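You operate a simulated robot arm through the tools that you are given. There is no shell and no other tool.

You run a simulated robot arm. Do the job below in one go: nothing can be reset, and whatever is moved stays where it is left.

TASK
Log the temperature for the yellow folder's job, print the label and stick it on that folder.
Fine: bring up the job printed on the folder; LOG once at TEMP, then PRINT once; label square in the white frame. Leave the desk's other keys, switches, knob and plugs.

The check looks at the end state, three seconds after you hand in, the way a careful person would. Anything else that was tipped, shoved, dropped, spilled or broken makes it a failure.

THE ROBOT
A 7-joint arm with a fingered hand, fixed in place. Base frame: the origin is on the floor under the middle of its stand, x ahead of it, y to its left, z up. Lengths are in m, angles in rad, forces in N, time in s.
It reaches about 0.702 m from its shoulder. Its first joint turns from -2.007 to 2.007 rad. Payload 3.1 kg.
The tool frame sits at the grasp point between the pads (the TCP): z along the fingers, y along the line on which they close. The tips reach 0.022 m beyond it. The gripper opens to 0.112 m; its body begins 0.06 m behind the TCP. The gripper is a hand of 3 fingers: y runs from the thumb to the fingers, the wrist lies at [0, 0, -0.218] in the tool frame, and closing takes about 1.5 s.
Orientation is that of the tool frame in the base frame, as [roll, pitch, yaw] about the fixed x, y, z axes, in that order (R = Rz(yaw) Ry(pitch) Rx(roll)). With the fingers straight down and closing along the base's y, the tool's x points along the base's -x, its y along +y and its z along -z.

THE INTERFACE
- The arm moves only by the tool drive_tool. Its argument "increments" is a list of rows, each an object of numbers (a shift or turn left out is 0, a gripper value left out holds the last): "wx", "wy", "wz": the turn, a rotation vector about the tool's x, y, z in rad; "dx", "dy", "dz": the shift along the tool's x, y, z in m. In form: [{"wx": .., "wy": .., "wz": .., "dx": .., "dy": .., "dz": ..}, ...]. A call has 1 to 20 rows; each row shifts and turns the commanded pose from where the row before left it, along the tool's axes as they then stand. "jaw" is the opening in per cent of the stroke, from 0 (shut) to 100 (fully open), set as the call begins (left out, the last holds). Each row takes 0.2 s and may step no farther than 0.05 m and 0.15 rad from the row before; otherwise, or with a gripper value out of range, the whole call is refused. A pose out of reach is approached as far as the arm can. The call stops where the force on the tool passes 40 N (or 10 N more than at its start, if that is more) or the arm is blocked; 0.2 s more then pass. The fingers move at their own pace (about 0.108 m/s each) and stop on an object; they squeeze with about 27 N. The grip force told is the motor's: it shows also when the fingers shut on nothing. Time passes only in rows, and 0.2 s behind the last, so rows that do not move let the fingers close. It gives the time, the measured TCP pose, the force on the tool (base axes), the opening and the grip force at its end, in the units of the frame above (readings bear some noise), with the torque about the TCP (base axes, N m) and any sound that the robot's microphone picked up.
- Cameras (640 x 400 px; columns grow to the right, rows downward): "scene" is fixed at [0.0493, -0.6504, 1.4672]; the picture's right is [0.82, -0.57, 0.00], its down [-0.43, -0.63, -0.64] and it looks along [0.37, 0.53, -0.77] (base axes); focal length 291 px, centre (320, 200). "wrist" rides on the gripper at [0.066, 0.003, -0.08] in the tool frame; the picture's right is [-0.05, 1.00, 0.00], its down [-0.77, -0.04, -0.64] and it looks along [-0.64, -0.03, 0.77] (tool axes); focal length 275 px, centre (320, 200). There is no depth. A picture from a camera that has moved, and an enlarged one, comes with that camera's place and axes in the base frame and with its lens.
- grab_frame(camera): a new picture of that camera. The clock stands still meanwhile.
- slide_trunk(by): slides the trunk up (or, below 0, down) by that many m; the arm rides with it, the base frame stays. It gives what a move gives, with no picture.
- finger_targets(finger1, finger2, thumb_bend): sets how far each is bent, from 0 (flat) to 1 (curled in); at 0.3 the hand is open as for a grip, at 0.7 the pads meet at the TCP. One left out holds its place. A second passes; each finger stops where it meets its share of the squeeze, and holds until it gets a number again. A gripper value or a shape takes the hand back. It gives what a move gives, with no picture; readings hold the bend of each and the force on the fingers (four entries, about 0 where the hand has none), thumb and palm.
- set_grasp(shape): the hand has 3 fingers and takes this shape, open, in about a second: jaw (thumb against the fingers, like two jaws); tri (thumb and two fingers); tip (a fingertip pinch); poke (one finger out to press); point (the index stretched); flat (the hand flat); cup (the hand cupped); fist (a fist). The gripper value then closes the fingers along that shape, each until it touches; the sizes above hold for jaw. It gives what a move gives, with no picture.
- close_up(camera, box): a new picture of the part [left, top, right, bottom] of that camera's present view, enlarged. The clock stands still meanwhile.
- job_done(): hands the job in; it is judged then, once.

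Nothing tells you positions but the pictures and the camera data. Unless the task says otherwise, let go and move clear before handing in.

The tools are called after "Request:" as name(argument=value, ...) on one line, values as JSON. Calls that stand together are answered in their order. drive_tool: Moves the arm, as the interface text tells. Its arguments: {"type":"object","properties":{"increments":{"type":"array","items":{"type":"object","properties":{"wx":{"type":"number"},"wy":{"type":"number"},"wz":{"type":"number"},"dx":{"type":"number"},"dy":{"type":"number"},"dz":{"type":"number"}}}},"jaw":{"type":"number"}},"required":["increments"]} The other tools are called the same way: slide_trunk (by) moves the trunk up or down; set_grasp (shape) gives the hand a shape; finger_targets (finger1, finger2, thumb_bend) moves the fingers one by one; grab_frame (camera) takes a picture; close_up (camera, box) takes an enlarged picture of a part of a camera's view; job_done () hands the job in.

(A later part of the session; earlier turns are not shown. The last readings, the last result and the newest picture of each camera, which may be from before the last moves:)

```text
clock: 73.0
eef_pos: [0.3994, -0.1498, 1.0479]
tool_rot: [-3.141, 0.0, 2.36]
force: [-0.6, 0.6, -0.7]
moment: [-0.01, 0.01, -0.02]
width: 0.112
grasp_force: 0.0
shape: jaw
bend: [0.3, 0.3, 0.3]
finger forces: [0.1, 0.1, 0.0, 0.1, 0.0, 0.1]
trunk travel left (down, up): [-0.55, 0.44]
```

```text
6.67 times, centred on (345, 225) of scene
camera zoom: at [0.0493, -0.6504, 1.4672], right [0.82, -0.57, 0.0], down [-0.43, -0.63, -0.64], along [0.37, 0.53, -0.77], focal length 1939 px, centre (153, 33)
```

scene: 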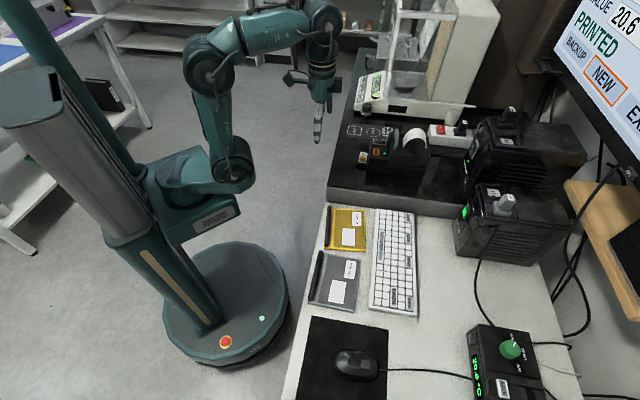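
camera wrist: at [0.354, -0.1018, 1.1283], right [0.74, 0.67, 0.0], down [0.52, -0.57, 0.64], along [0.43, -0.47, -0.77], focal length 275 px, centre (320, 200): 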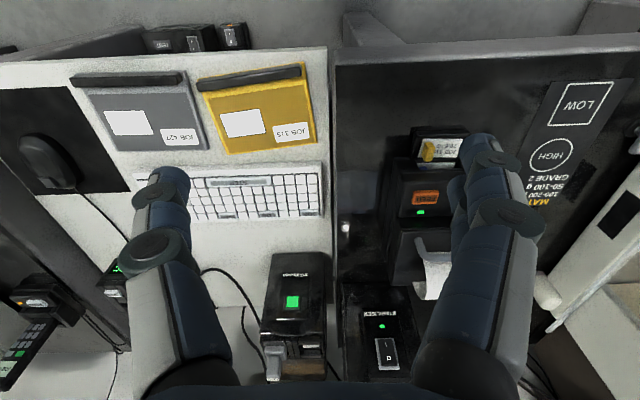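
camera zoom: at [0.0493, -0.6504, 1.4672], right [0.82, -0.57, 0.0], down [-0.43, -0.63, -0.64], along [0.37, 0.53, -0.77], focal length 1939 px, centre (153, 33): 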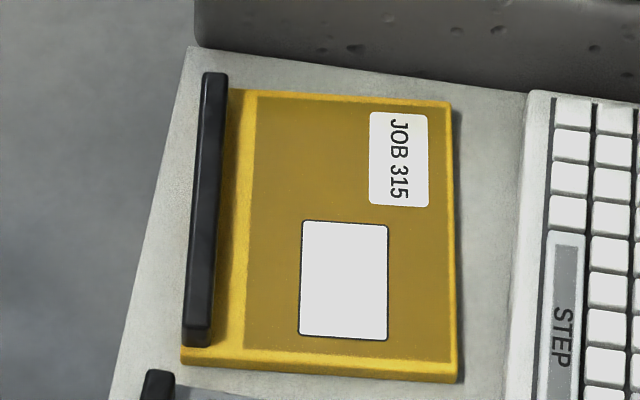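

The printed label (JOB 315, 20.6 °C) lies on the printer's tray and carries a yellow grip tab. I'll zoom in strongly to measure label, tab and the frame.

Request:
close_up(camera="scene", box=[355, 145, 385, 165])

Request:
close_up(camera="wrist", box=[410, 120, 470, 160])

Request:
close_up(camera="scene", box=[325, 205, 370, 250])

Request:
close_up(camera="wrist", box=[190, 60, 330, 160])

```text
16.00 times, centred on (370, 155) of scene
camera zoom: at [0.0493, -0.6504, 1.4672], right [0.82, -0.57, 0.0], down [-0.43, -0.63, -0.64], along [0.37, 0.53, -0.77], focal length 4655 px, centre (-480, 920)
```

zoom: 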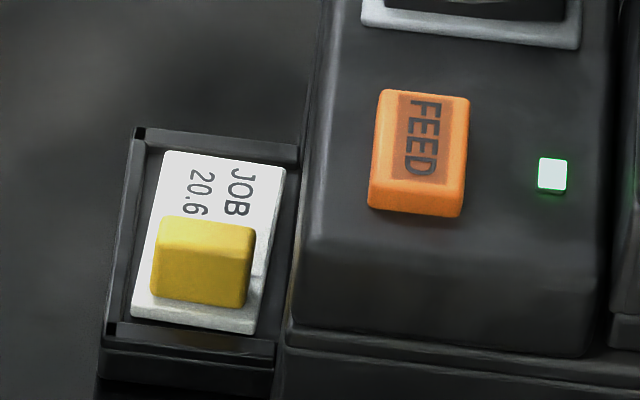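

```text
10.00 times, centred on (440, 140) of wrist
camera zoom: at [0.354, -0.1018, 1.1283], right [0.74, 0.67, 0.0], down [0.52, -0.57, 0.64], along [0.43, -0.47, -0.77], focal length 2753 px, centre (-880, 800)
```

zoom: 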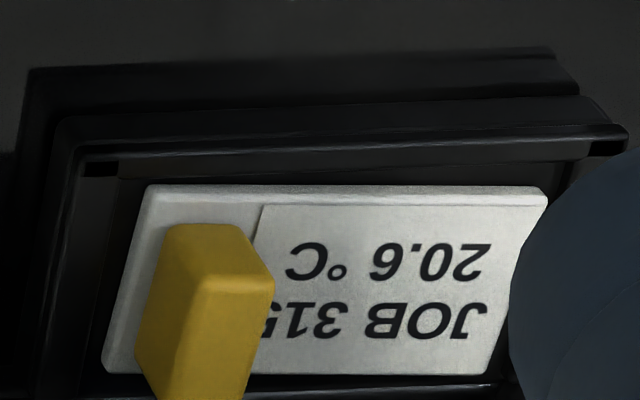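

```text
8.89 times, centred on (348, 228) of scene
camera zoom: at [0.0493, -0.6504, 1.4672], right [0.82, -0.57, 0.0], down [-0.43, -0.63, -0.64], along [0.37, 0.53, -0.77], focal length 2586 px, centre (76, -44)
```

zoom: 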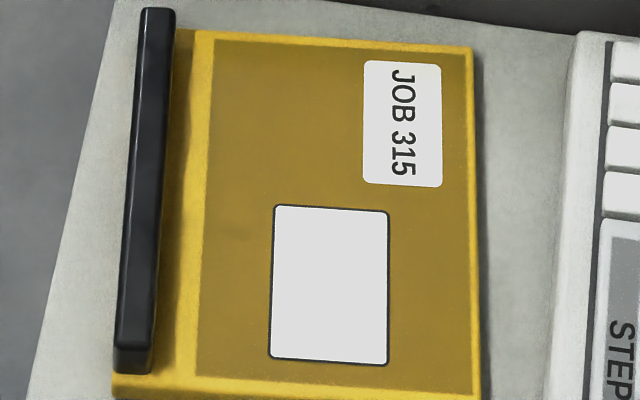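

```text
4.00 times, centred on (260, 110) of wrist
camera zoom: at [0.354, -0.1018, 1.1283], right [0.74, 0.67, 0.0], down [0.52, -0.57, 0.64], along [0.43, -0.47, -0.77], focal length 1101 px, centre (560, 560)
```

zoom: 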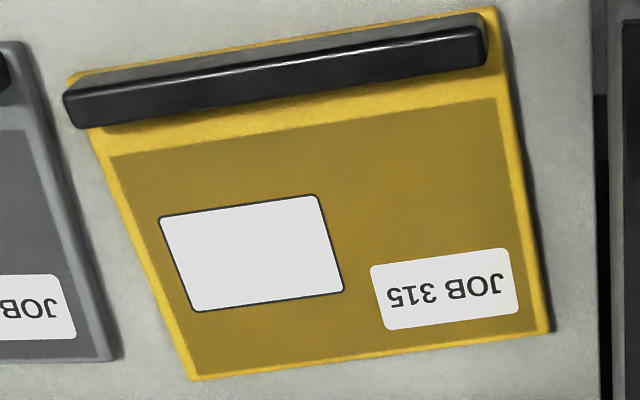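

The label is a small plate (about 50 x 26 mm) with a yellow tab; the frame on the folder is centred near (0.389, -0.312) at z 0.735, long side at about 50.5°. The printer body is only about 17 mm from the tab's middle, so I want a slim grip; let me look at the "tip" shape.

Request:
set_grasp(shape="tip")

Request:
grab_frame(camera="wrist")

Request:
close_up(camera="scene", box=[270, 50, 370, 150])

```text
clock: 73.9
eef_pos: [0.3994, -0.1504, 1.0485]
tool_rot: [-3.141, 0.001, 2.36]
force: [0.5, 0.2, -0.6]
moment: [0.01, 0.0, -0.02]
width: 0.1119
grasp_force: 0.2
shape: tip
bend: [0.3, 0.3, 0.3]
finger forces: [0.1, 0.0, 0.0, 0.1, 0.1, 0.0]
trunk travel left (down, up): [-0.55, 0.44]
```

```text
taken
camera wrist: at [0.354, -0.1017, 1.1283], right [0.74, 0.67, 0.0], down [0.52, -0.57, 0.64], along [0.43, -0.47, -0.77], focal length 275 px, centre (320, 200)
```

wrist: 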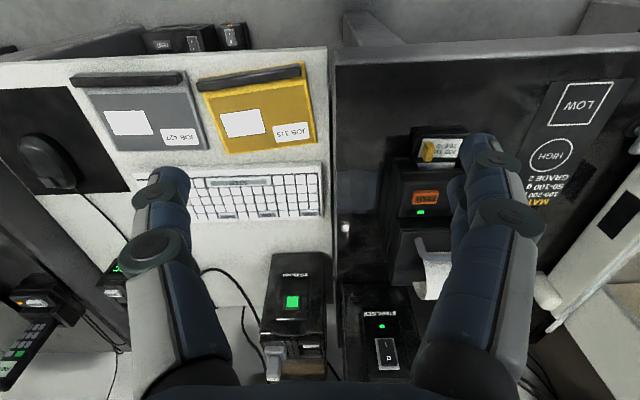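

```text
4.00 times, centred on (320, 100) of scene
camera zoom: at [0.0493, -0.6504, 1.4672], right [0.82, -0.57, 0.0], down [-0.43, -0.63, -0.64], along [0.37, 0.53, -0.77], focal length 1164 px, centre (320, 600)
```

zoom: 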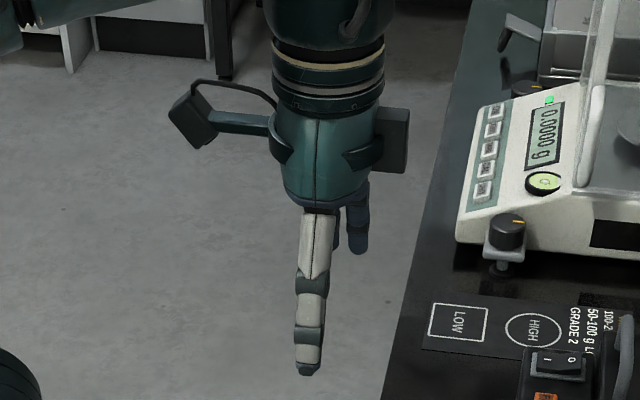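

Open, it looks the same as jaw. I'll close it partly in free air to see how the fingertips come together.

Request:
drive_tool(increments=[{}, {}, {}, {}, {}, {}], jaw=20)

Request:
grab_frame(camera="wrist")

Request:
close_up(camera="scene", box=[270, 50, 370, 150])

```text
clock: 75.3
eef_pos: [0.399, -0.1512, 1.0482]
tool_rot: [-3.139, 0.002, 2.357]
force: [-1.1, -0.4, 0.8]
moment: [-0.02, -0.02, -0.02]
width: 0.0228
grasp_force: 0.0
shape: tip
bend: [0.73, 0.73, 0.7]
finger forces: [0.0, 0.1, 0.0, 0.0, 0.0, 0.0]
trunk travel left (down, up): [-0.55, 0.44]
```

```text
taken
camera wrist: at [0.3541, -0.1017, 1.1283], right [0.74, 0.67, 0.0], down [0.52, -0.57, 0.64], along [0.43, -0.47, -0.77], focal length 275 px, centre (320, 200)
```

wrist: 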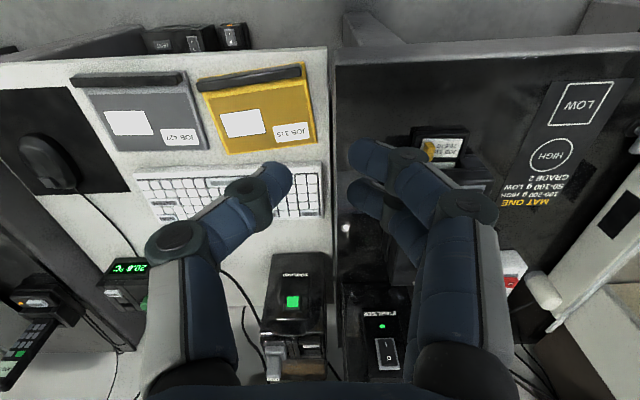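

```text
4.00 times, centred on (320, 100) of scene
camera zoom: at [0.0493, -0.6504, 1.4672], right [0.82, -0.57, 0.0], down [-0.43, -0.63, -0.64], along [0.37, 0.53, -0.77], focal length 1164 px, centre (320, 600)
```

zoom: 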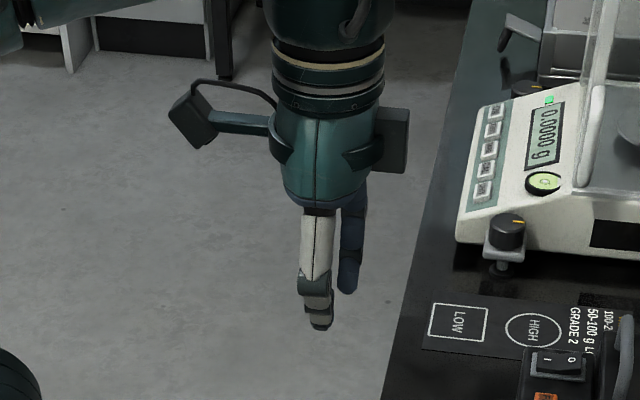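

In "tip" both fingers still oppose the thumb, with only fingertips converging. Let me compare with the plain jaw shape partly closed, before choosing.

Request:
set_grasp(shape="jaw")

Request:
drive_tool(increments=[{}, {}, {}, {}, {}, {}], jaw=20)

Request:
grab_frame(camera="wrist")

Request:
close_up(camera="scene", box=[270, 50, 370, 150])

```text
clock: 76.2
eef_pos: [0.3985, -0.1513, 1.0483]
tool_rot: [-3.141, 0.002, 2.357]
force: [0.1, 0.7, 0.2]
moment: [-0.01, -0.01, -0.01]
width: 0.1118
grasp_force: 0.1
shape: jaw
bend: [0.3, 0.3, 0.3]
finger forces: [0.0, 0.1, 0.1, 0.0, 0.0, 0.0]
trunk travel left (down, up): [-0.55, 0.44]
```

```text
clock: 77.6
eef_pos: [0.4002, -0.1507, 1.0477]
tool_rot: [-3.14, 0.002, 2.357]
force: [0.1, -0.3, -0.2]
moment: [-0.01, -0.01, 0.0]
width: 0.0226
grasp_force: 0.1
shape: jaw
bend: [0.73, 0.73, 0.7]
finger forces: [0.0, 0.0, 0.0, 0.0, 0.0, 0.0]
trunk travel left (down, up): [-0.55, 0.44]
```

```text
taken
camera wrist: at [0.3541, -0.1017, 1.1283], right [0.74, 0.67, 0.0], down [0.52, -0.57, 0.64], along [0.43, -0.47, -0.77], focal length 275 px, centre (320, 200)
```

wrist: 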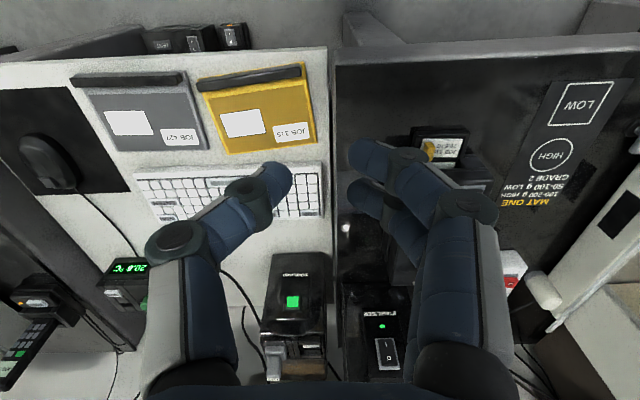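

```text
4.00 times, centred on (320, 100) of scene
camera zoom: at [0.0493, -0.6504, 1.4672], right [0.82, -0.57, 0.0], down [-0.43, -0.63, -0.64], along [0.37, 0.53, -0.77], focal length 1164 px, centre (320, 600)
```

zoom: 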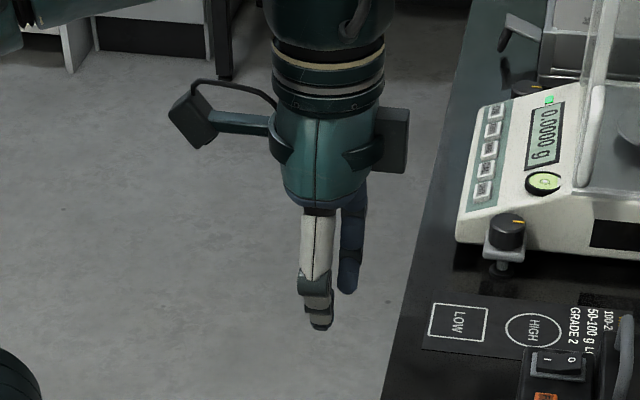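

Both shapes close identically, so I'll use jaw. I zoom in on the fingertips at this partial closing to calibrate where they are relative to the TCP.

Request:
close_up(camera="wrist", box=[230, 110, 430, 250])

Request:
close_up(camera="scene", box=[310, 95, 370, 140])

```text
2.86 times, centred on (330, 180) of wrist
camera zoom: at [0.3541, -0.1017, 1.1283], right [0.74, 0.67, 0.0], down [0.52, -0.57, 0.64], along [0.43, -0.47, -0.77], focal length 786 px, centre (291, 257)
```

zoom: 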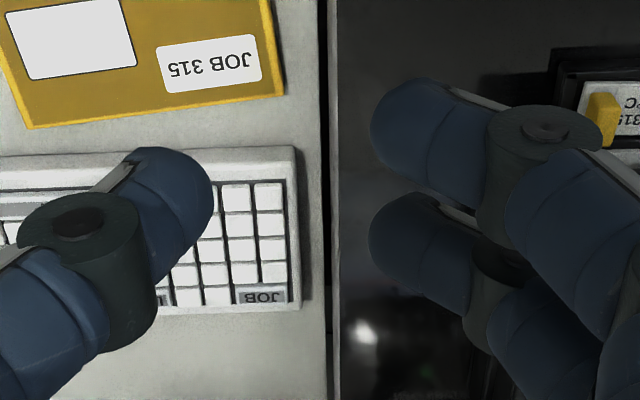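

```text
8.89 times, centred on (340, 118) of scene
camera zoom: at [0.0493, -0.6504, 1.4672], right [0.82, -0.57, 0.0], down [-0.43, -0.63, -0.64], along [0.37, 0.53, -0.77], focal length 2586 px, centre (142, 933)
```

zoom: 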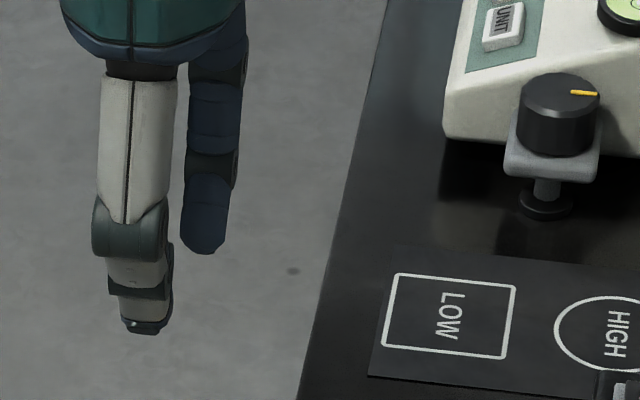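

I want a closer look at the tray rim around the label before grasping, so I open the hand and move the wrist camera to about 25 cm from it.

Request:
drive_tool(increments=[{"dx": -0.0052, "dy": 0.0303, "dz": 0.0256}, {"dx": -0.0052, "dy": 0.0303, "dz": 0.0256}, {"dx": -0.0052, "dy": 0.0303, "dz": 0.0256}, {"dx": -0.0052, "dy": 0.0303, "dz": 0.0256}, {"dx": -0.0052, "dy": 0.0303, "dz": 0.0256}, {}], jaw=100)

Request:
grab_frame(camera="wrist")

Request:
close_up(camera="wrist", box=[250, 150, 410, 250])

```text
clock: 79.0
eef_pos: [0.5246, -0.0629, 0.9205]
tool_rot: [3.139, 0.0, 2.356]
force: [0.4, -0.2, 0.6]
moment: [-0.02, -0.01, -0.02]
width: 0.1122
grasp_force: 0.0
shape: jaw
bend: [0.3, 0.3, 0.3]
finger forces: [0.1, 0.0, 0.1, 0.0, 0.0, 0.0]
trunk travel left (down, up): [-0.55, 0.44]
```

```text
taken
camera wrist: at [0.4792, -0.0135, 1.0002], right [0.74, 0.67, 0.0], down [0.52, -0.57, 0.64], along [0.43, -0.47, -0.77], focal length 275 px, centre (320, 200)
```

wrist: 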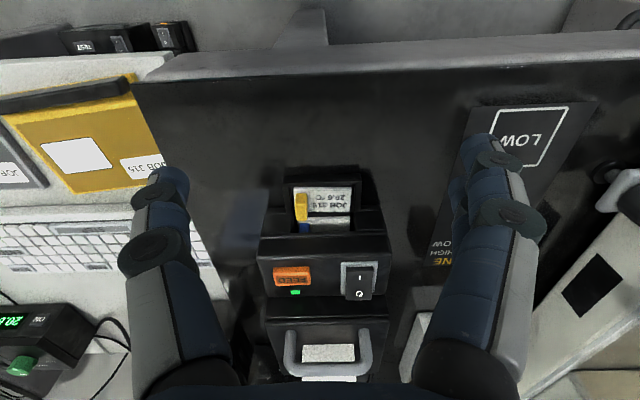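

```text
4.00 times, centred on (330, 200) of wrist
camera zoom: at [0.4792, -0.0135, 1.0002], right [0.74, 0.67, 0.0], down [0.52, -0.57, 0.64], along [0.43, -0.47, -0.77], focal length 1101 px, centre (280, 200)
```

zoom: 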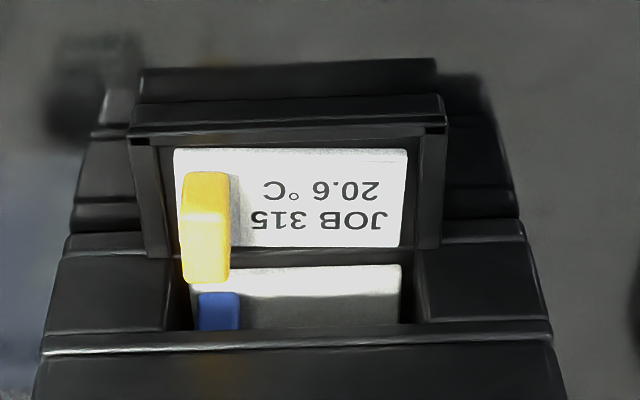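

Now I see the mouth clearly: the yellow-tabbed label sits in a tray with a low rim, the printer body overhangs behind it, and the next label (blue tab) waits inside. I'll check how the "tri" shape brings its fingertips together, as it may be slimmer.

Request:
set_grasp(shape="tri")

Request:
drive_tool(increments=[{}, {}, {}, {}, {}, {}], jaw=25)

Request:
grab_frame(camera="wrist")

```text
clock: 79.9
eef_pos: [0.5253, -0.0626, 0.9212]
tool_rot: [-3.14, 0.002, 2.357]
force: [-0.1, -0.5, -0.4]
moment: [0.0, -0.01, -0.01]
width: 0.1119
grasp_force: 0.0
shape: tri
bend: [0.3, 0.3, 0.3]
finger forces: [0.0, 0.1, 0.1, 0.1, 0.0, 0.1]
trunk travel left (down, up): [-0.55, 0.44]
```

```text
clock: 81.3
eef_pos: [0.5241, -0.063, 0.9195]
tool_rot: [-3.139, 0.002, 2.36]
force: [-0.2, 0.5, -0.2]
moment: [0.0, 0.02, 0.03]
width: 0.0285
grasp_force: 0.1
shape: tri
bend: [0.73, 0.73, 0.7]
finger forces: [0.0, 0.0, 0.0, 0.0, 0.0, 0.0]
trunk travel left (down, up): [-0.55, 0.44]
```

```text
taken
camera wrist: at [0.4793, -0.0136, 1.0003], right [0.74, 0.67, 0.0], down [0.52, -0.57, 0.64], along [0.43, -0.47, -0.77], focal length 275 px, centre (320, 200)
```

wrist: 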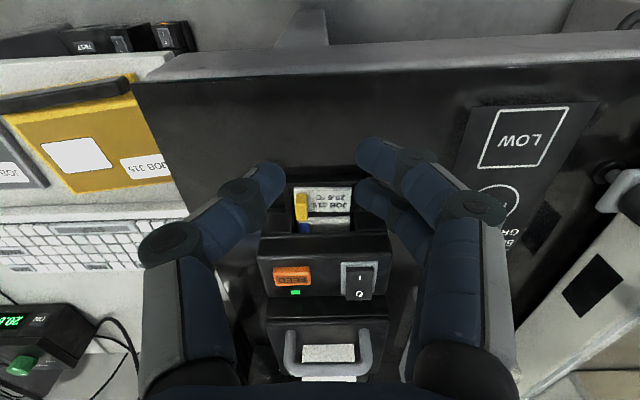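

"tri" is the same as jaw, so I'll grasp with jaw from above, lined up with the tab: tab centre about (0.577, -0.140), top near z 0.824, gripping slightly toward the operator side and with a 5° lean to stay clear of the printer body. First a hover at z 0.90 with the hand 40% open.

Request:
set_grasp(shape="jaw")

Request:
drive_tool(increments=[{"wz": 0.035}, {"wy": -0.09}, {"dx": -0.0284, "dy": -0.0048, "dz": 0.0093}, {"dx": -0.0284, "dy": -0.0048, "dz": 0.0093}, {"dx": -0.0284, "dy": -0.0048, "dz": 0.0093}, {}], jaw=40)

Request:
grab_frame(camera="wrist")

Request:
close_up(camera="scene", box=[340, 115, 420, 175])

```text
clock: 82.2
eef_pos: [0.5249, -0.0623, 0.9199]
tool_rot: [-3.141, 0.001, 2.356]
force: [0.3, 0.5, 1.0]
moment: [0.02, 0.02, -0.05]
width: 0.1119
grasp_force: 0.1
shape: jaw
bend: [0.3, 0.3, 0.3]
finger forces: [0.0, 0.0, 0.1, 0.0, 0.0, 0.0]
trunk travel left (down, up): [-0.55, 0.44]
```

```text
clock: 83.6
eef_pos: [0.5742, -0.1357, 0.9006]
tool_rot: [3.141, 0.09, 2.321]
force: [0.6, 0.9, -0.4]
moment: [-0.02, -0.02, -0.02]
width: 0.0452
grasp_force: 0.1
shape: jaw
bend: [0.73, 0.73, 0.7]
finger forces: [0.1, 0.1, 0.0, 0.1, 0.1, 0.1]
trunk travel left (down, up): [-0.55, 0.44]
```

```text
taken
camera wrist: at [0.5257, -0.0796, 0.9744], right [0.76, 0.65, 0.0], down [0.46, -0.54, 0.7], along [0.46, -0.53, -0.71], focal length 275 px, centre (320, 200)
```

wrist: 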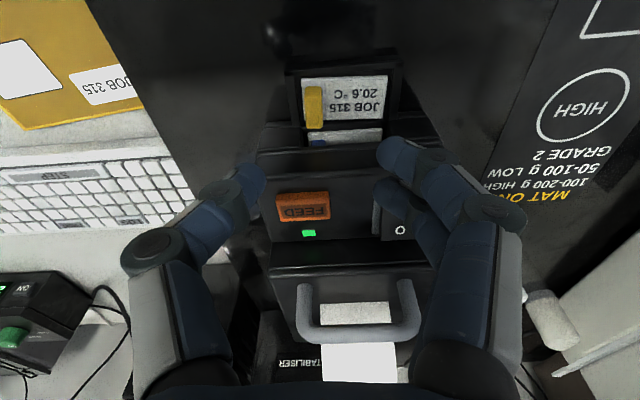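

```text
6.67 times, centred on (380, 145) of scene
camera zoom: at [0.0493, -0.6504, 1.4672], right [0.82, -0.57, 0.0], down [-0.43, -0.63, -0.64], along [0.37, 0.53, -0.77], focal length 1939 px, centre (-80, 567)
```

zoom: 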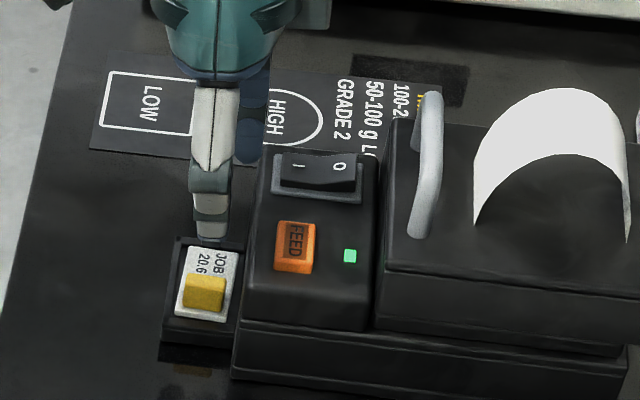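

The hand hovers over the label. I zoom in to check how the tab lines up with the fingers.

Request:
close_up(camera="wrist", box=[240, 50, 440, 210])

Request:
close_up(camera="scene", box=[355, 125, 395, 165])

```text
2.50 times, centred on (340, 130) of wrist
camera zoom: at [0.5257, -0.0796, 0.9744], right [0.76, 0.65, 0.0], down [0.46, -0.54, 0.7], along [0.46, -0.53, -0.71], focal length 688 px, centre (270, 375)
```

zoom: 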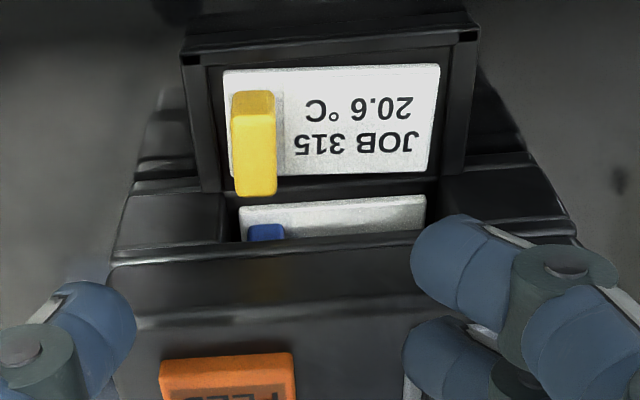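

```text
10.00 times, centred on (375, 145) of scene
camera zoom: at [0.0493, -0.6504, 1.4672], right [0.82, -0.57, 0.0], down [-0.43, -0.63, -0.64], along [0.37, 0.53, -0.77], focal length 2909 px, centre (-230, 750)
```

zoom: 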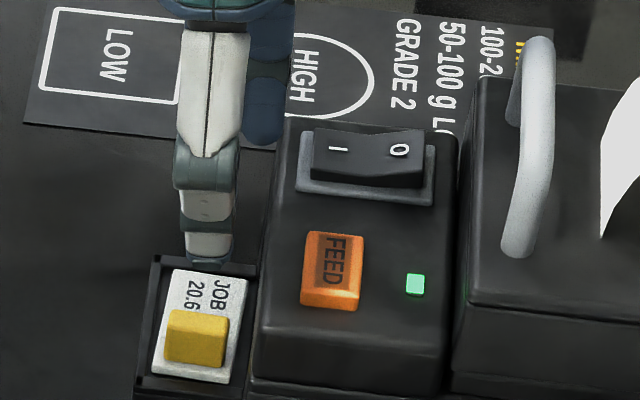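

Aligned within about 2 mm. I descend 4 cm vertically and re-check clearance to the printer body.

Request:
drive_tool(increments=[{"dx": 0.0018, "dz": 0.0199}, {"dx": 0.0018, "dz": 0.0199}, {}])

Request:
close_up(camera="wrist", box=[220, 70, 460, 230])

Request:
close_up(camera="scene", box=[355, 125, 395, 165])

```text
clock: 84.4
eef_pos: [0.5734, -0.1338, 0.8603]
tool_rot: [-3.14, 0.09, 2.322]
force: [0.1, -0.8, -0.2]
moment: [-0.02, 0.0, 0.02]
width: 0.0454
grasp_force: 0.2
shape: jaw
bend: [0.73, 0.73, 0.7]
finger forces: [0.0, 0.1, 0.1, 0.0, 0.2, 0.0]
trunk travel left (down, up): [-0.55, 0.44]
```

```text
2.50 times, centred on (340, 150) of wrist
camera zoom: at [0.5258, -0.0793, 0.9338], right [0.76, 0.65, 0.0], down [0.46, -0.54, 0.7], along [0.46, -0.53, -0.71], focal length 688 px, centre (270, 325)
```

zoom: 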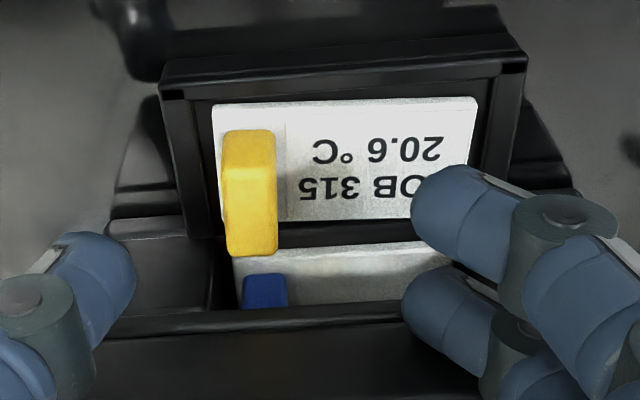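

```text
10.00 times, centred on (375, 145) of scene
camera zoom: at [0.0493, -0.6504, 1.4672], right [0.82, -0.57, 0.0], down [-0.43, -0.63, -0.64], along [0.37, 0.53, -0.77], focal length 2909 px, centre (-230, 750)
```

zoom: 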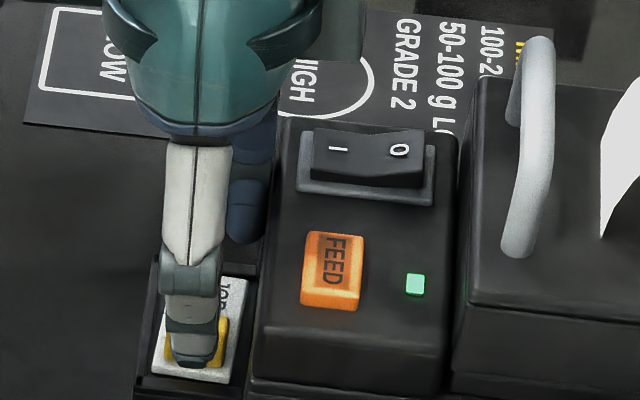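

The tab sits about 3 mm toward the thumb from the middle of the hand and clearance to the body looks good. I correct 3 mm sideways and descend another 10 mm.

Request:
drive_tool(increments=[{"dx": -0.001, "dy": -0.003}, {"dx": 0.0009, "dz": 0.01}, {}])

Request:
close_up(camera="wrist", box=[220, 90, 460, 250])

Request:
close_up(camera="scene", box=[355, 135, 385, 165])

```text
clock: 85.2
eef_pos: [0.5719, -0.1372, 0.8507]
tool_rot: [-3.141, 0.091, 2.325]
force: [-1.2, 1.4, 2.3]
moment: [0.02, -0.05, 0.06]
width: 0.0455
grasp_force: 0.0
shape: jaw
bend: [0.73, 0.74, 0.7]
finger forces: [0.0, 1.7, 0.1, 0.0, 0.0, 0.0]
trunk travel left (down, up): [-0.55, 0.44]
```

```text
2.50 times, centred on (340, 170) of wrist
camera zoom: at [0.5244, -0.0822, 0.924], right [0.76, 0.65, 0.0], down [0.46, -0.54, 0.7], along [0.46, -0.53, -0.71], focal length 688 px, centre (270, 275)
```

zoom: 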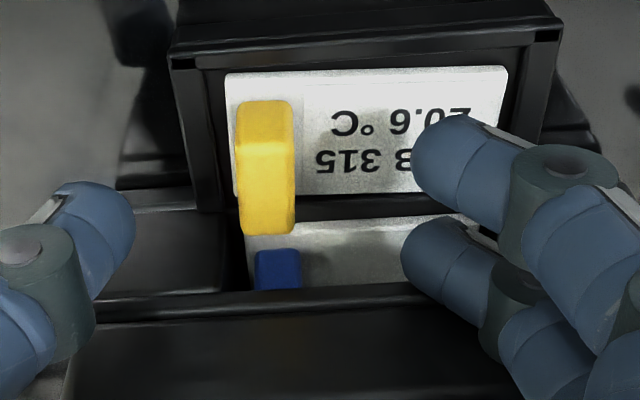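

```text
13.33 times, centred on (370, 150) of scene
camera zoom: at [0.0493, -0.6504, 1.4672], right [0.82, -0.57, 0.0], down [-0.43, -0.63, -0.64], along [0.37, 0.53, -0.77], focal length 3879 px, centre (-347, 867)
```

zoom: 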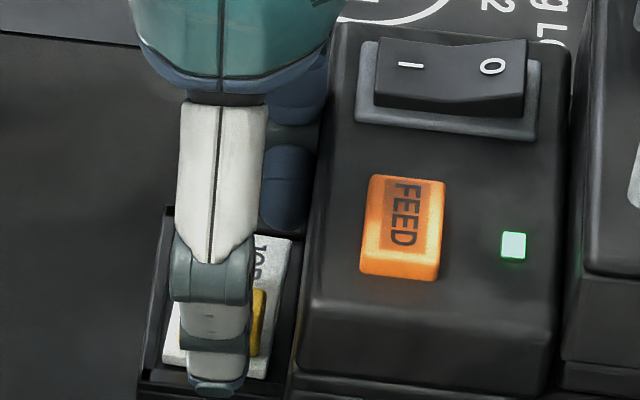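

Finger 2 just touched the printer's overhanging lip lightly (about 2 N), so the lip is closer than I thought (edge near n=0.516, z=0.845). I back up right away, and will approach with more lean (0.3 rad) so the fingers clear the lip.

Request:
drive_tool(increments=[{"dx": 0.002, "dz": -0.006}, {"dx": -0.0005, "dz": -0.012}, {"wy": -0.105}, {"wy": -0.105}, {}])

Request:
close_up(camera="wrist", box=[220, 60, 460, 220])

Request:
close_up(camera="scene", box=[345, 115, 415, 170])

```text
clock: 86.4
eef_pos: [0.5716, -0.1353, 0.8683]
tool_rot: [3.141, 0.301, 2.323]
force: [-0.8, 0.0, 0.2]
moment: [-0.01, 0.01, 0.03]
width: 0.0452
grasp_force: 0.0
shape: jaw
bend: [0.73, 0.73, 0.7]
finger forces: [0.0, 0.8, 0.0, 0.0, 0.1, 0.0]
trunk travel left (down, up): [-0.55, 0.44]
```

```text
2.50 times, centred on (340, 140) of wrist
camera zoom: at [0.5128, -0.0697, 0.9253], right [0.76, 0.65, 0.01], down [0.35, -0.42, 0.84], along [0.55, -0.63, -0.55], focal length 688 px, centre (270, 350)
```

zoom: 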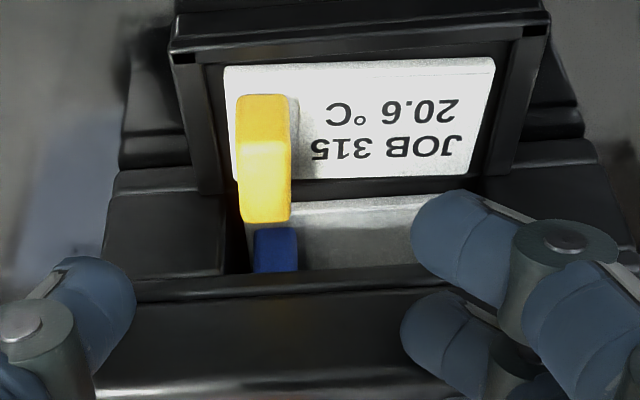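

```text
7.27 times, centred on (380, 142) of scene
camera zoom: at [0.0493, -0.6504, 1.4672], right [0.82, -0.57, 0.0], down [-0.43, -0.63, -0.64], along [0.37, 0.53, -0.77], focal length 2116 px, centre (-116, 618)
```

zoom: 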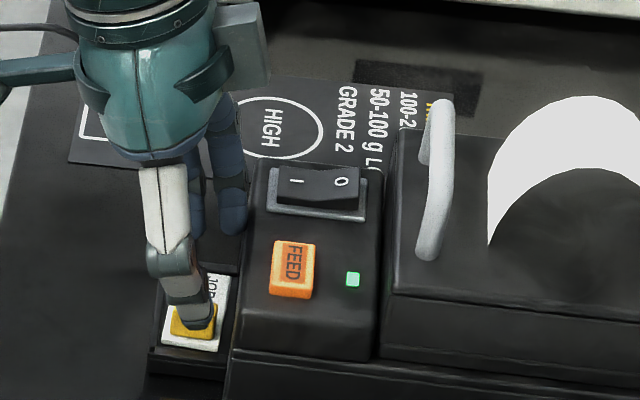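

The printer-side finger is still brushing the top of the body, so I move away toward the operator side; then I'll insert along the tilted finger axis rather than vertically.

Request:
drive_tool(increments=[{"dx": 0.0105, "dy": -0.0014, "dz": -0.0093}, {}])

Request:
close_up(camera="wrist", box=[220, 60, 460, 220])

Request:
close_up(camera="scene", box=[350, 135, 400, 170])

```text
clock: 87.0
eef_pos: [0.5615, -0.1295, 0.8737]
tool_rot: [-3.141, 0.299, 2.324]
force: [0.2, -1.0, 0.6]
moment: [0.02, 0.02, 0.01]
width: 0.0451
grasp_force: 0.0
shape: jaw
bend: [0.73, 0.73, 0.7]
finger forces: [0.0, 0.0, 0.0, 0.1, 0.0, 0.0]
trunk travel left (down, up): [-0.55, 0.44]
```

```text
2.50 times, centred on (340, 140) of wrist
camera zoom: at [0.5032, -0.0619, 0.9308], right [0.76, 0.65, 0.01], down [0.35, -0.42, 0.84], along [0.55, -0.63, -0.55], focal length 688 px, centre (270, 350)
```

zoom: 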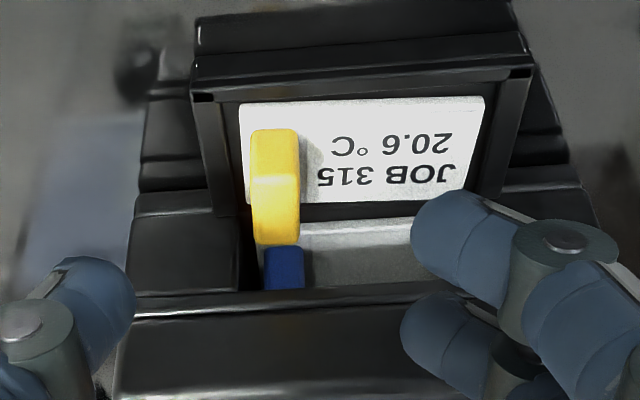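

```text
11.43 times, centred on (375, 152) of scene
camera zoom: at [0.0493, -0.6504, 1.4672], right [0.82, -0.57, 0.0], down [-0.43, -0.63, -0.64], along [0.37, 0.53, -0.77], focal length 3325 px, centre (-309, 743)
```

zoom: 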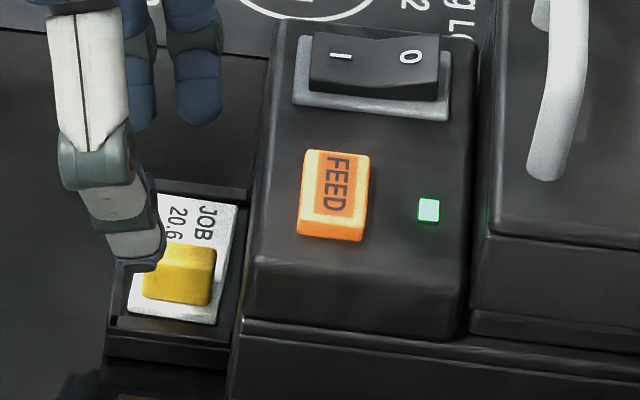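

Clear of contact now. I'll use a compromise: lean 0.25 rad plus a 5° turn, hovering 35 mm back along the finger axis, then insert along that axis.

Request:
drive_tool(increments=[{"wx": -0.0257, "wz": -0.0831}, {"wy": 0.05}, {"dx": -0.0063, "dy": -0.0006, "dz": 0.0013}, {}], jaw=40)

Request:
close_up(camera="wrist", box=[220, 70, 460, 230])

Request:
close_up(camera="scene", box=[350, 135, 400, 170])

```text
clock: 88.0
eef_pos: [0.5652, -0.1322, 0.8737]
tool_rot: [-3.141, 0.253, 2.411]
force: [0.0, -0.2, -0.2]
moment: [0.0, 0.02, 0.03]
width: 0.045
grasp_force: 0.0
shape: jaw
bend: [0.73, 0.73, 0.7]
finger forces: [0.0, 0.0, 0.0, 0.0, 0.1, 0.0]
trunk travel left (down, up): [-0.55, 0.44]
```

```text
2.50 times, centred on (340, 150) of wrist
camera zoom: at [0.5042, -0.074, 0.9355], right [0.7, 0.71, 0.01], down [0.41, -0.42, 0.81], along [0.58, -0.56, -0.59], focal length 688 px, centre (270, 325)
```

zoom: 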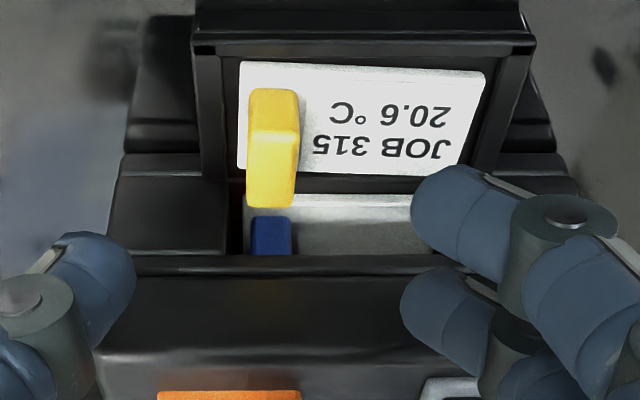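

```text
11.43 times, centred on (375, 152) of scene
camera zoom: at [0.0493, -0.6504, 1.4672], right [0.82, -0.57, 0.0], down [-0.43, -0.63, -0.64], along [0.37, 0.53, -0.77], focal length 3325 px, centre (-309, 743)
```

zoom: 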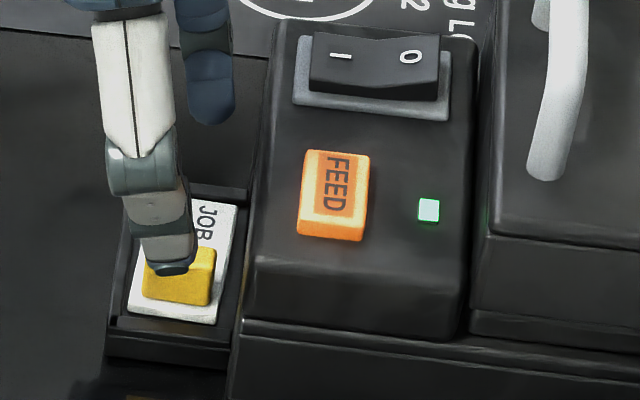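

Good clearance. I insert 20 mm along the finger axis and check forces.

Request:
drive_tool(increments=[{"dz": 0.01}, {"dz": 0.01}, {}])

Request:
close_up(camera="wrist", box=[220, 90, 460, 250])

Request:
close_up(camera="scene", box=[350, 135, 400, 170])

```text
clock: 88.8
eef_pos: [0.5693, -0.1348, 0.8552]
tool_rot: [-3.141, 0.251, 2.409]
force: [-0.7, 0.3, 0.8]
moment: [-0.03, -0.02, 0.01]
width: 0.0452
grasp_force: 0.0
shape: jaw
bend: [0.73, 0.73, 0.7]
finger forces: [0.0, 0.0, 0.0, 0.0, 0.0, 0.1]
trunk travel left (down, up): [-0.55, 0.44]
```

```text
2.50 times, centred on (340, 170) of wrist
camera zoom: at [0.5076, -0.0771, 0.9159], right [0.7, 0.71, 0.01], down [0.41, -0.42, 0.81], along [0.58, -0.56, -0.59], focal length 688 px, centre (270, 275)
```

zoom: 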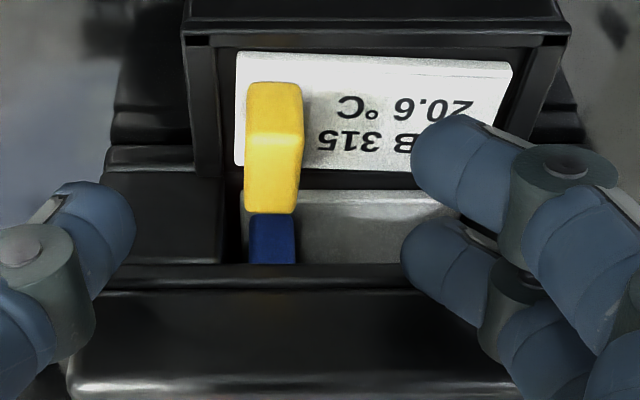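

```text
11.43 times, centred on (375, 152) of scene
camera zoom: at [0.0493, -0.6504, 1.4672], right [0.82, -0.57, 0.0], down [-0.43, -0.63, -0.64], along [0.37, 0.53, -0.77], focal length 3325 px, centre (-309, 743)
```

zoom: 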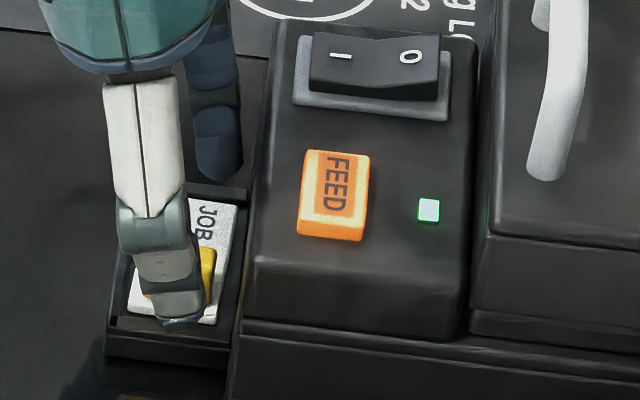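

No contact and the tab is centred between thumb and fingers. I insert 8 mm more.

Request:
drive_tool(increments=[{"dz": 0.004}, {"dz": 0.004}, {}])

Request:
close_up(camera="wrist", box=[220, 100, 460, 260])

Request:
close_up(camera="scene", box=[350, 135, 400, 170])

```text
clock: 89.6
eef_pos: [0.5693, -0.1366, 0.847]
tool_rot: [-3.14, 0.25, 2.408]
force: [-0.3, -0.1, 0.3]
moment: [0.03, 0.07, -0.03]
width: 0.0453
grasp_force: 0.1
shape: jaw
bend: [0.73, 0.73, 0.7]
finger forces: [0.0, 0.0, 0.0, 0.0, 0.0, 0.0]
trunk travel left (down, up): [-0.55, 0.44]
```

```text
2.50 times, centred on (340, 180) of wrist
camera zoom: at [0.5093, -0.0784, 0.908], right [0.7, 0.71, 0.01], down [0.41, -0.42, 0.81], along [0.58, -0.56, -0.59], focal length 688 px, centre (270, 250)
```

zoom: 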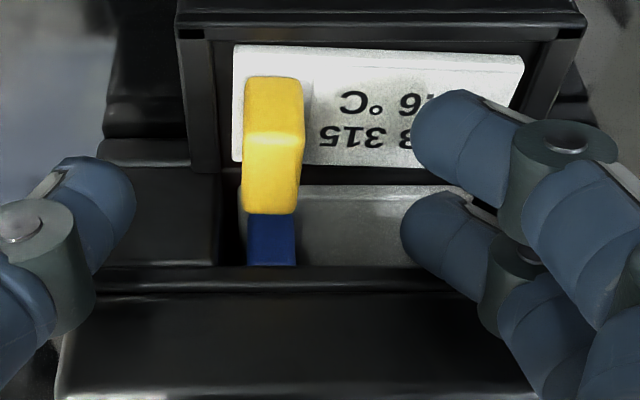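

```text
11.43 times, centred on (375, 152) of scene
camera zoom: at [0.0493, -0.6504, 1.4672], right [0.82, -0.57, 0.0], down [-0.43, -0.63, -0.64], along [0.37, 0.53, -0.77], focal length 3325 px, centre (-309, 743)
```

zoom: 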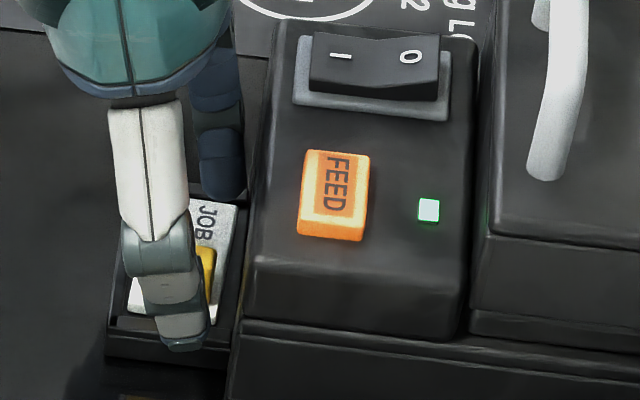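

Still free. To avoid catching the tray's end wall with the thumb, I pre-close to 28% here at this height, then continue down in small steps with force sensing.

Request:
drive_tool(increments=[{}, {}, {}], jaw=28)

Request:
close_up(camera="wrist", box=[220, 100, 460, 260])

Request:
close_up(camera="scene", box=[350, 135, 400, 170])

```text
clock: 90.4
eef_pos: [0.5694, -0.1364, 0.8474]
tool_rot: [-3.14, 0.251, 2.409]
force: [0.0, 0.3, 0.0]
moment: [-0.02, 0.03, -0.02]
width: 0.0318
grasp_force: 0.0
shape: jaw
bend: [0.73, 0.73, 0.7]
finger forces: [0.0, 0.0, 0.0, 0.0, 0.0, 0.0]
trunk travel left (down, up): [-0.55, 0.44]
```

```text
2.50 times, centred on (340, 180) of wrist
camera zoom: at [0.5093, -0.0784, 0.908], right [0.7, 0.71, 0.01], down [0.41, -0.42, 0.81], along [0.58, -0.56, -0.59], focal length 688 px, centre (270, 250)
```

zoom: 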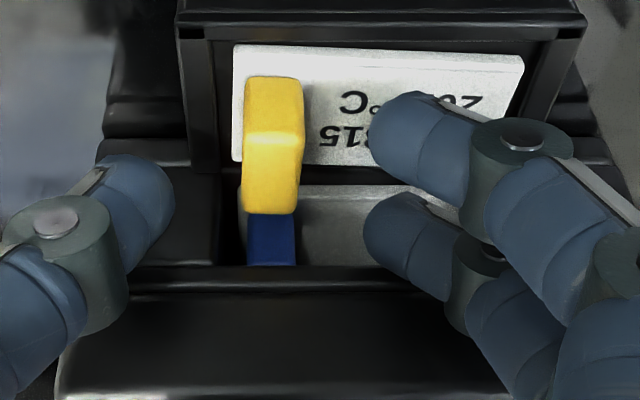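

```text
11.43 times, centred on (375, 152) of scene
camera zoom: at [0.0493, -0.6504, 1.4672], right [0.82, -0.57, 0.0], down [-0.43, -0.63, -0.64], along [0.37, 0.53, -0.77], focal length 3325 px, centre (-309, 743)
```

zoom: 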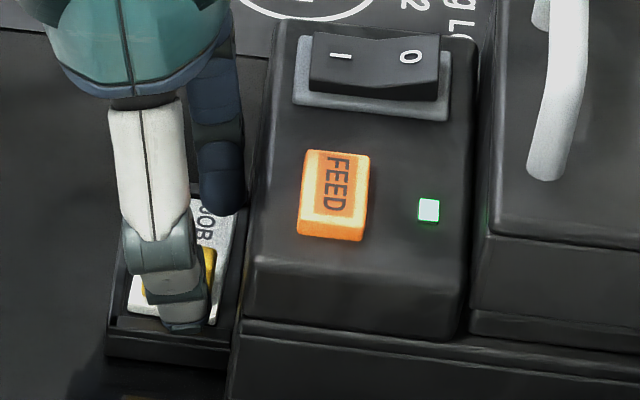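

I estimate about 5 mm remain until the lower finger would touch the label. I go 3 mm, then 1.5 mm.

Request:
drive_tool(increments=[{"dz": 0.003}, {}])

Request:
drive_tool(increments=[{"dz": 0.0015}, {}])

Request:
close_up(camera="wrist", box=[220, 100, 460, 260])

Request:
close_up(camera="scene", box=[350, 135, 400, 170])

```text
clock: 91.0
eef_pos: [0.5704, -0.1368, 0.8441]
tool_rot: [-3.14, 0.25, 2.408]
force: [-0.2, 0.3, 0.2]
moment: [0.02, -0.02, 0.0]
width: 0.0316
grasp_force: 0.2
shape: jaw
bend: [0.73, 0.73, 0.7]
finger forces: [0.0, 0.0, 0.1, 0.0, 0.1, 0.1]
trunk travel left (down, up): [-0.55, 0.44]
```

```text
clock: 91.6
eef_pos: [0.5713, -0.1372, 0.8418]
tool_rot: [-3.139, 0.251, 2.41]
force: [-0.5, 0.2, 0.2]
moment: [-0.02, 0.02, -0.01]
width: 0.0316
grasp_force: 0.0
shape: jaw
bend: [0.73, 0.73, 0.7]
finger forces: [0.0, 0.0, 0.1, 0.0, 0.1, 0.0]
trunk travel left (down, up): [-0.55, 0.44]
```

```text
2.50 times, centred on (340, 180) of wrist
camera zoom: at [0.5102, -0.0793, 0.9039], right [0.7, 0.71, 0.01], down [0.41, -0.42, 0.81], along [0.58, -0.56, -0.59], focal length 688 px, centre (270, 250)
```

zoom: 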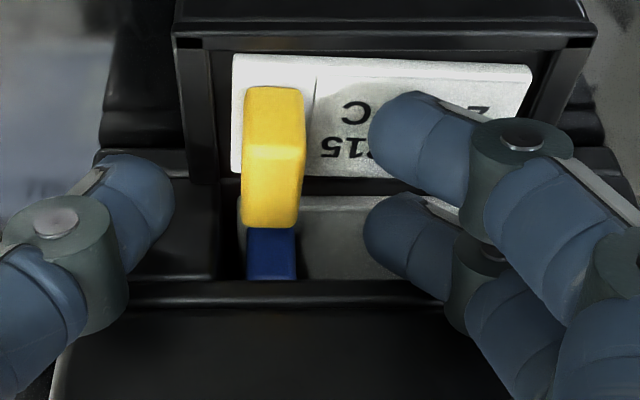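

```text
11.43 times, centred on (375, 152) of scene
camera zoom: at [0.0493, -0.6504, 1.4672], right [0.82, -0.57, 0.0], down [-0.43, -0.63, -0.64], along [0.37, 0.53, -0.77], focal length 3325 px, centre (-309, 743)
```

zoom: 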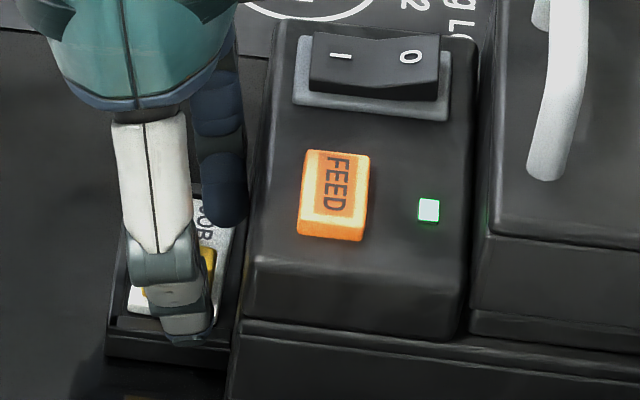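

Well centred: the tab lies between the two fingers and the thumb, no contact yet. One more millimetre down, then close slowly.

Request:
drive_tool(increments=[{"dz": 0.0012}, {}])

Request:
drive_tool(increments=[{}, {}, {}], jaw=16)

Request:
close_up(camera="wrist", box=[220, 100, 460, 260])

```text
clock: 92.2
eef_pos: [0.57, -0.1364, 0.8406]
tool_rot: [-3.139, 0.251, 2.409]
force: [-0.2, -0.3, 0.4]
moment: [0.01, 0.03, 0.0]
width: 0.0317
grasp_force: 0.1
shape: jaw
bend: [0.73, 0.73, 0.7]
finger forces: [0.0, 0.1, 0.0, 0.1, 0.1, 0.1]
trunk travel left (down, up): [-0.55, 0.44]
```

```text
clock: 93.0
eef_pos: [0.5715, -0.1376, 0.8408]
tool_rot: [-3.14, 0.25, 2.407]
force: [1.0, -0.3, -0.4]
moment: [-0.01, -0.02, -0.01]
width: 0.0184
grasp_force: 0.0
shape: jaw
bend: [0.73, 0.73, 0.7]
finger forces: [0.1, 0.1, 0.1, 0.0, 0.0, 0.1]
trunk travel left (down, up): [-0.55, 0.44]
```

```text
2.50 times, centred on (340, 180) of wrist
camera zoom: at [0.5103, -0.0795, 0.9028], right [0.7, 0.71, 0.01], down [0.41, -0.42, 0.81], along [0.58, -0.56, -0.59], focal length 688 px, centre (270, 250)
```

zoom: 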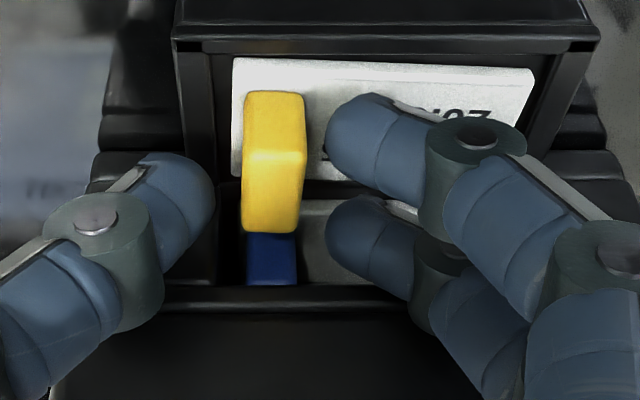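

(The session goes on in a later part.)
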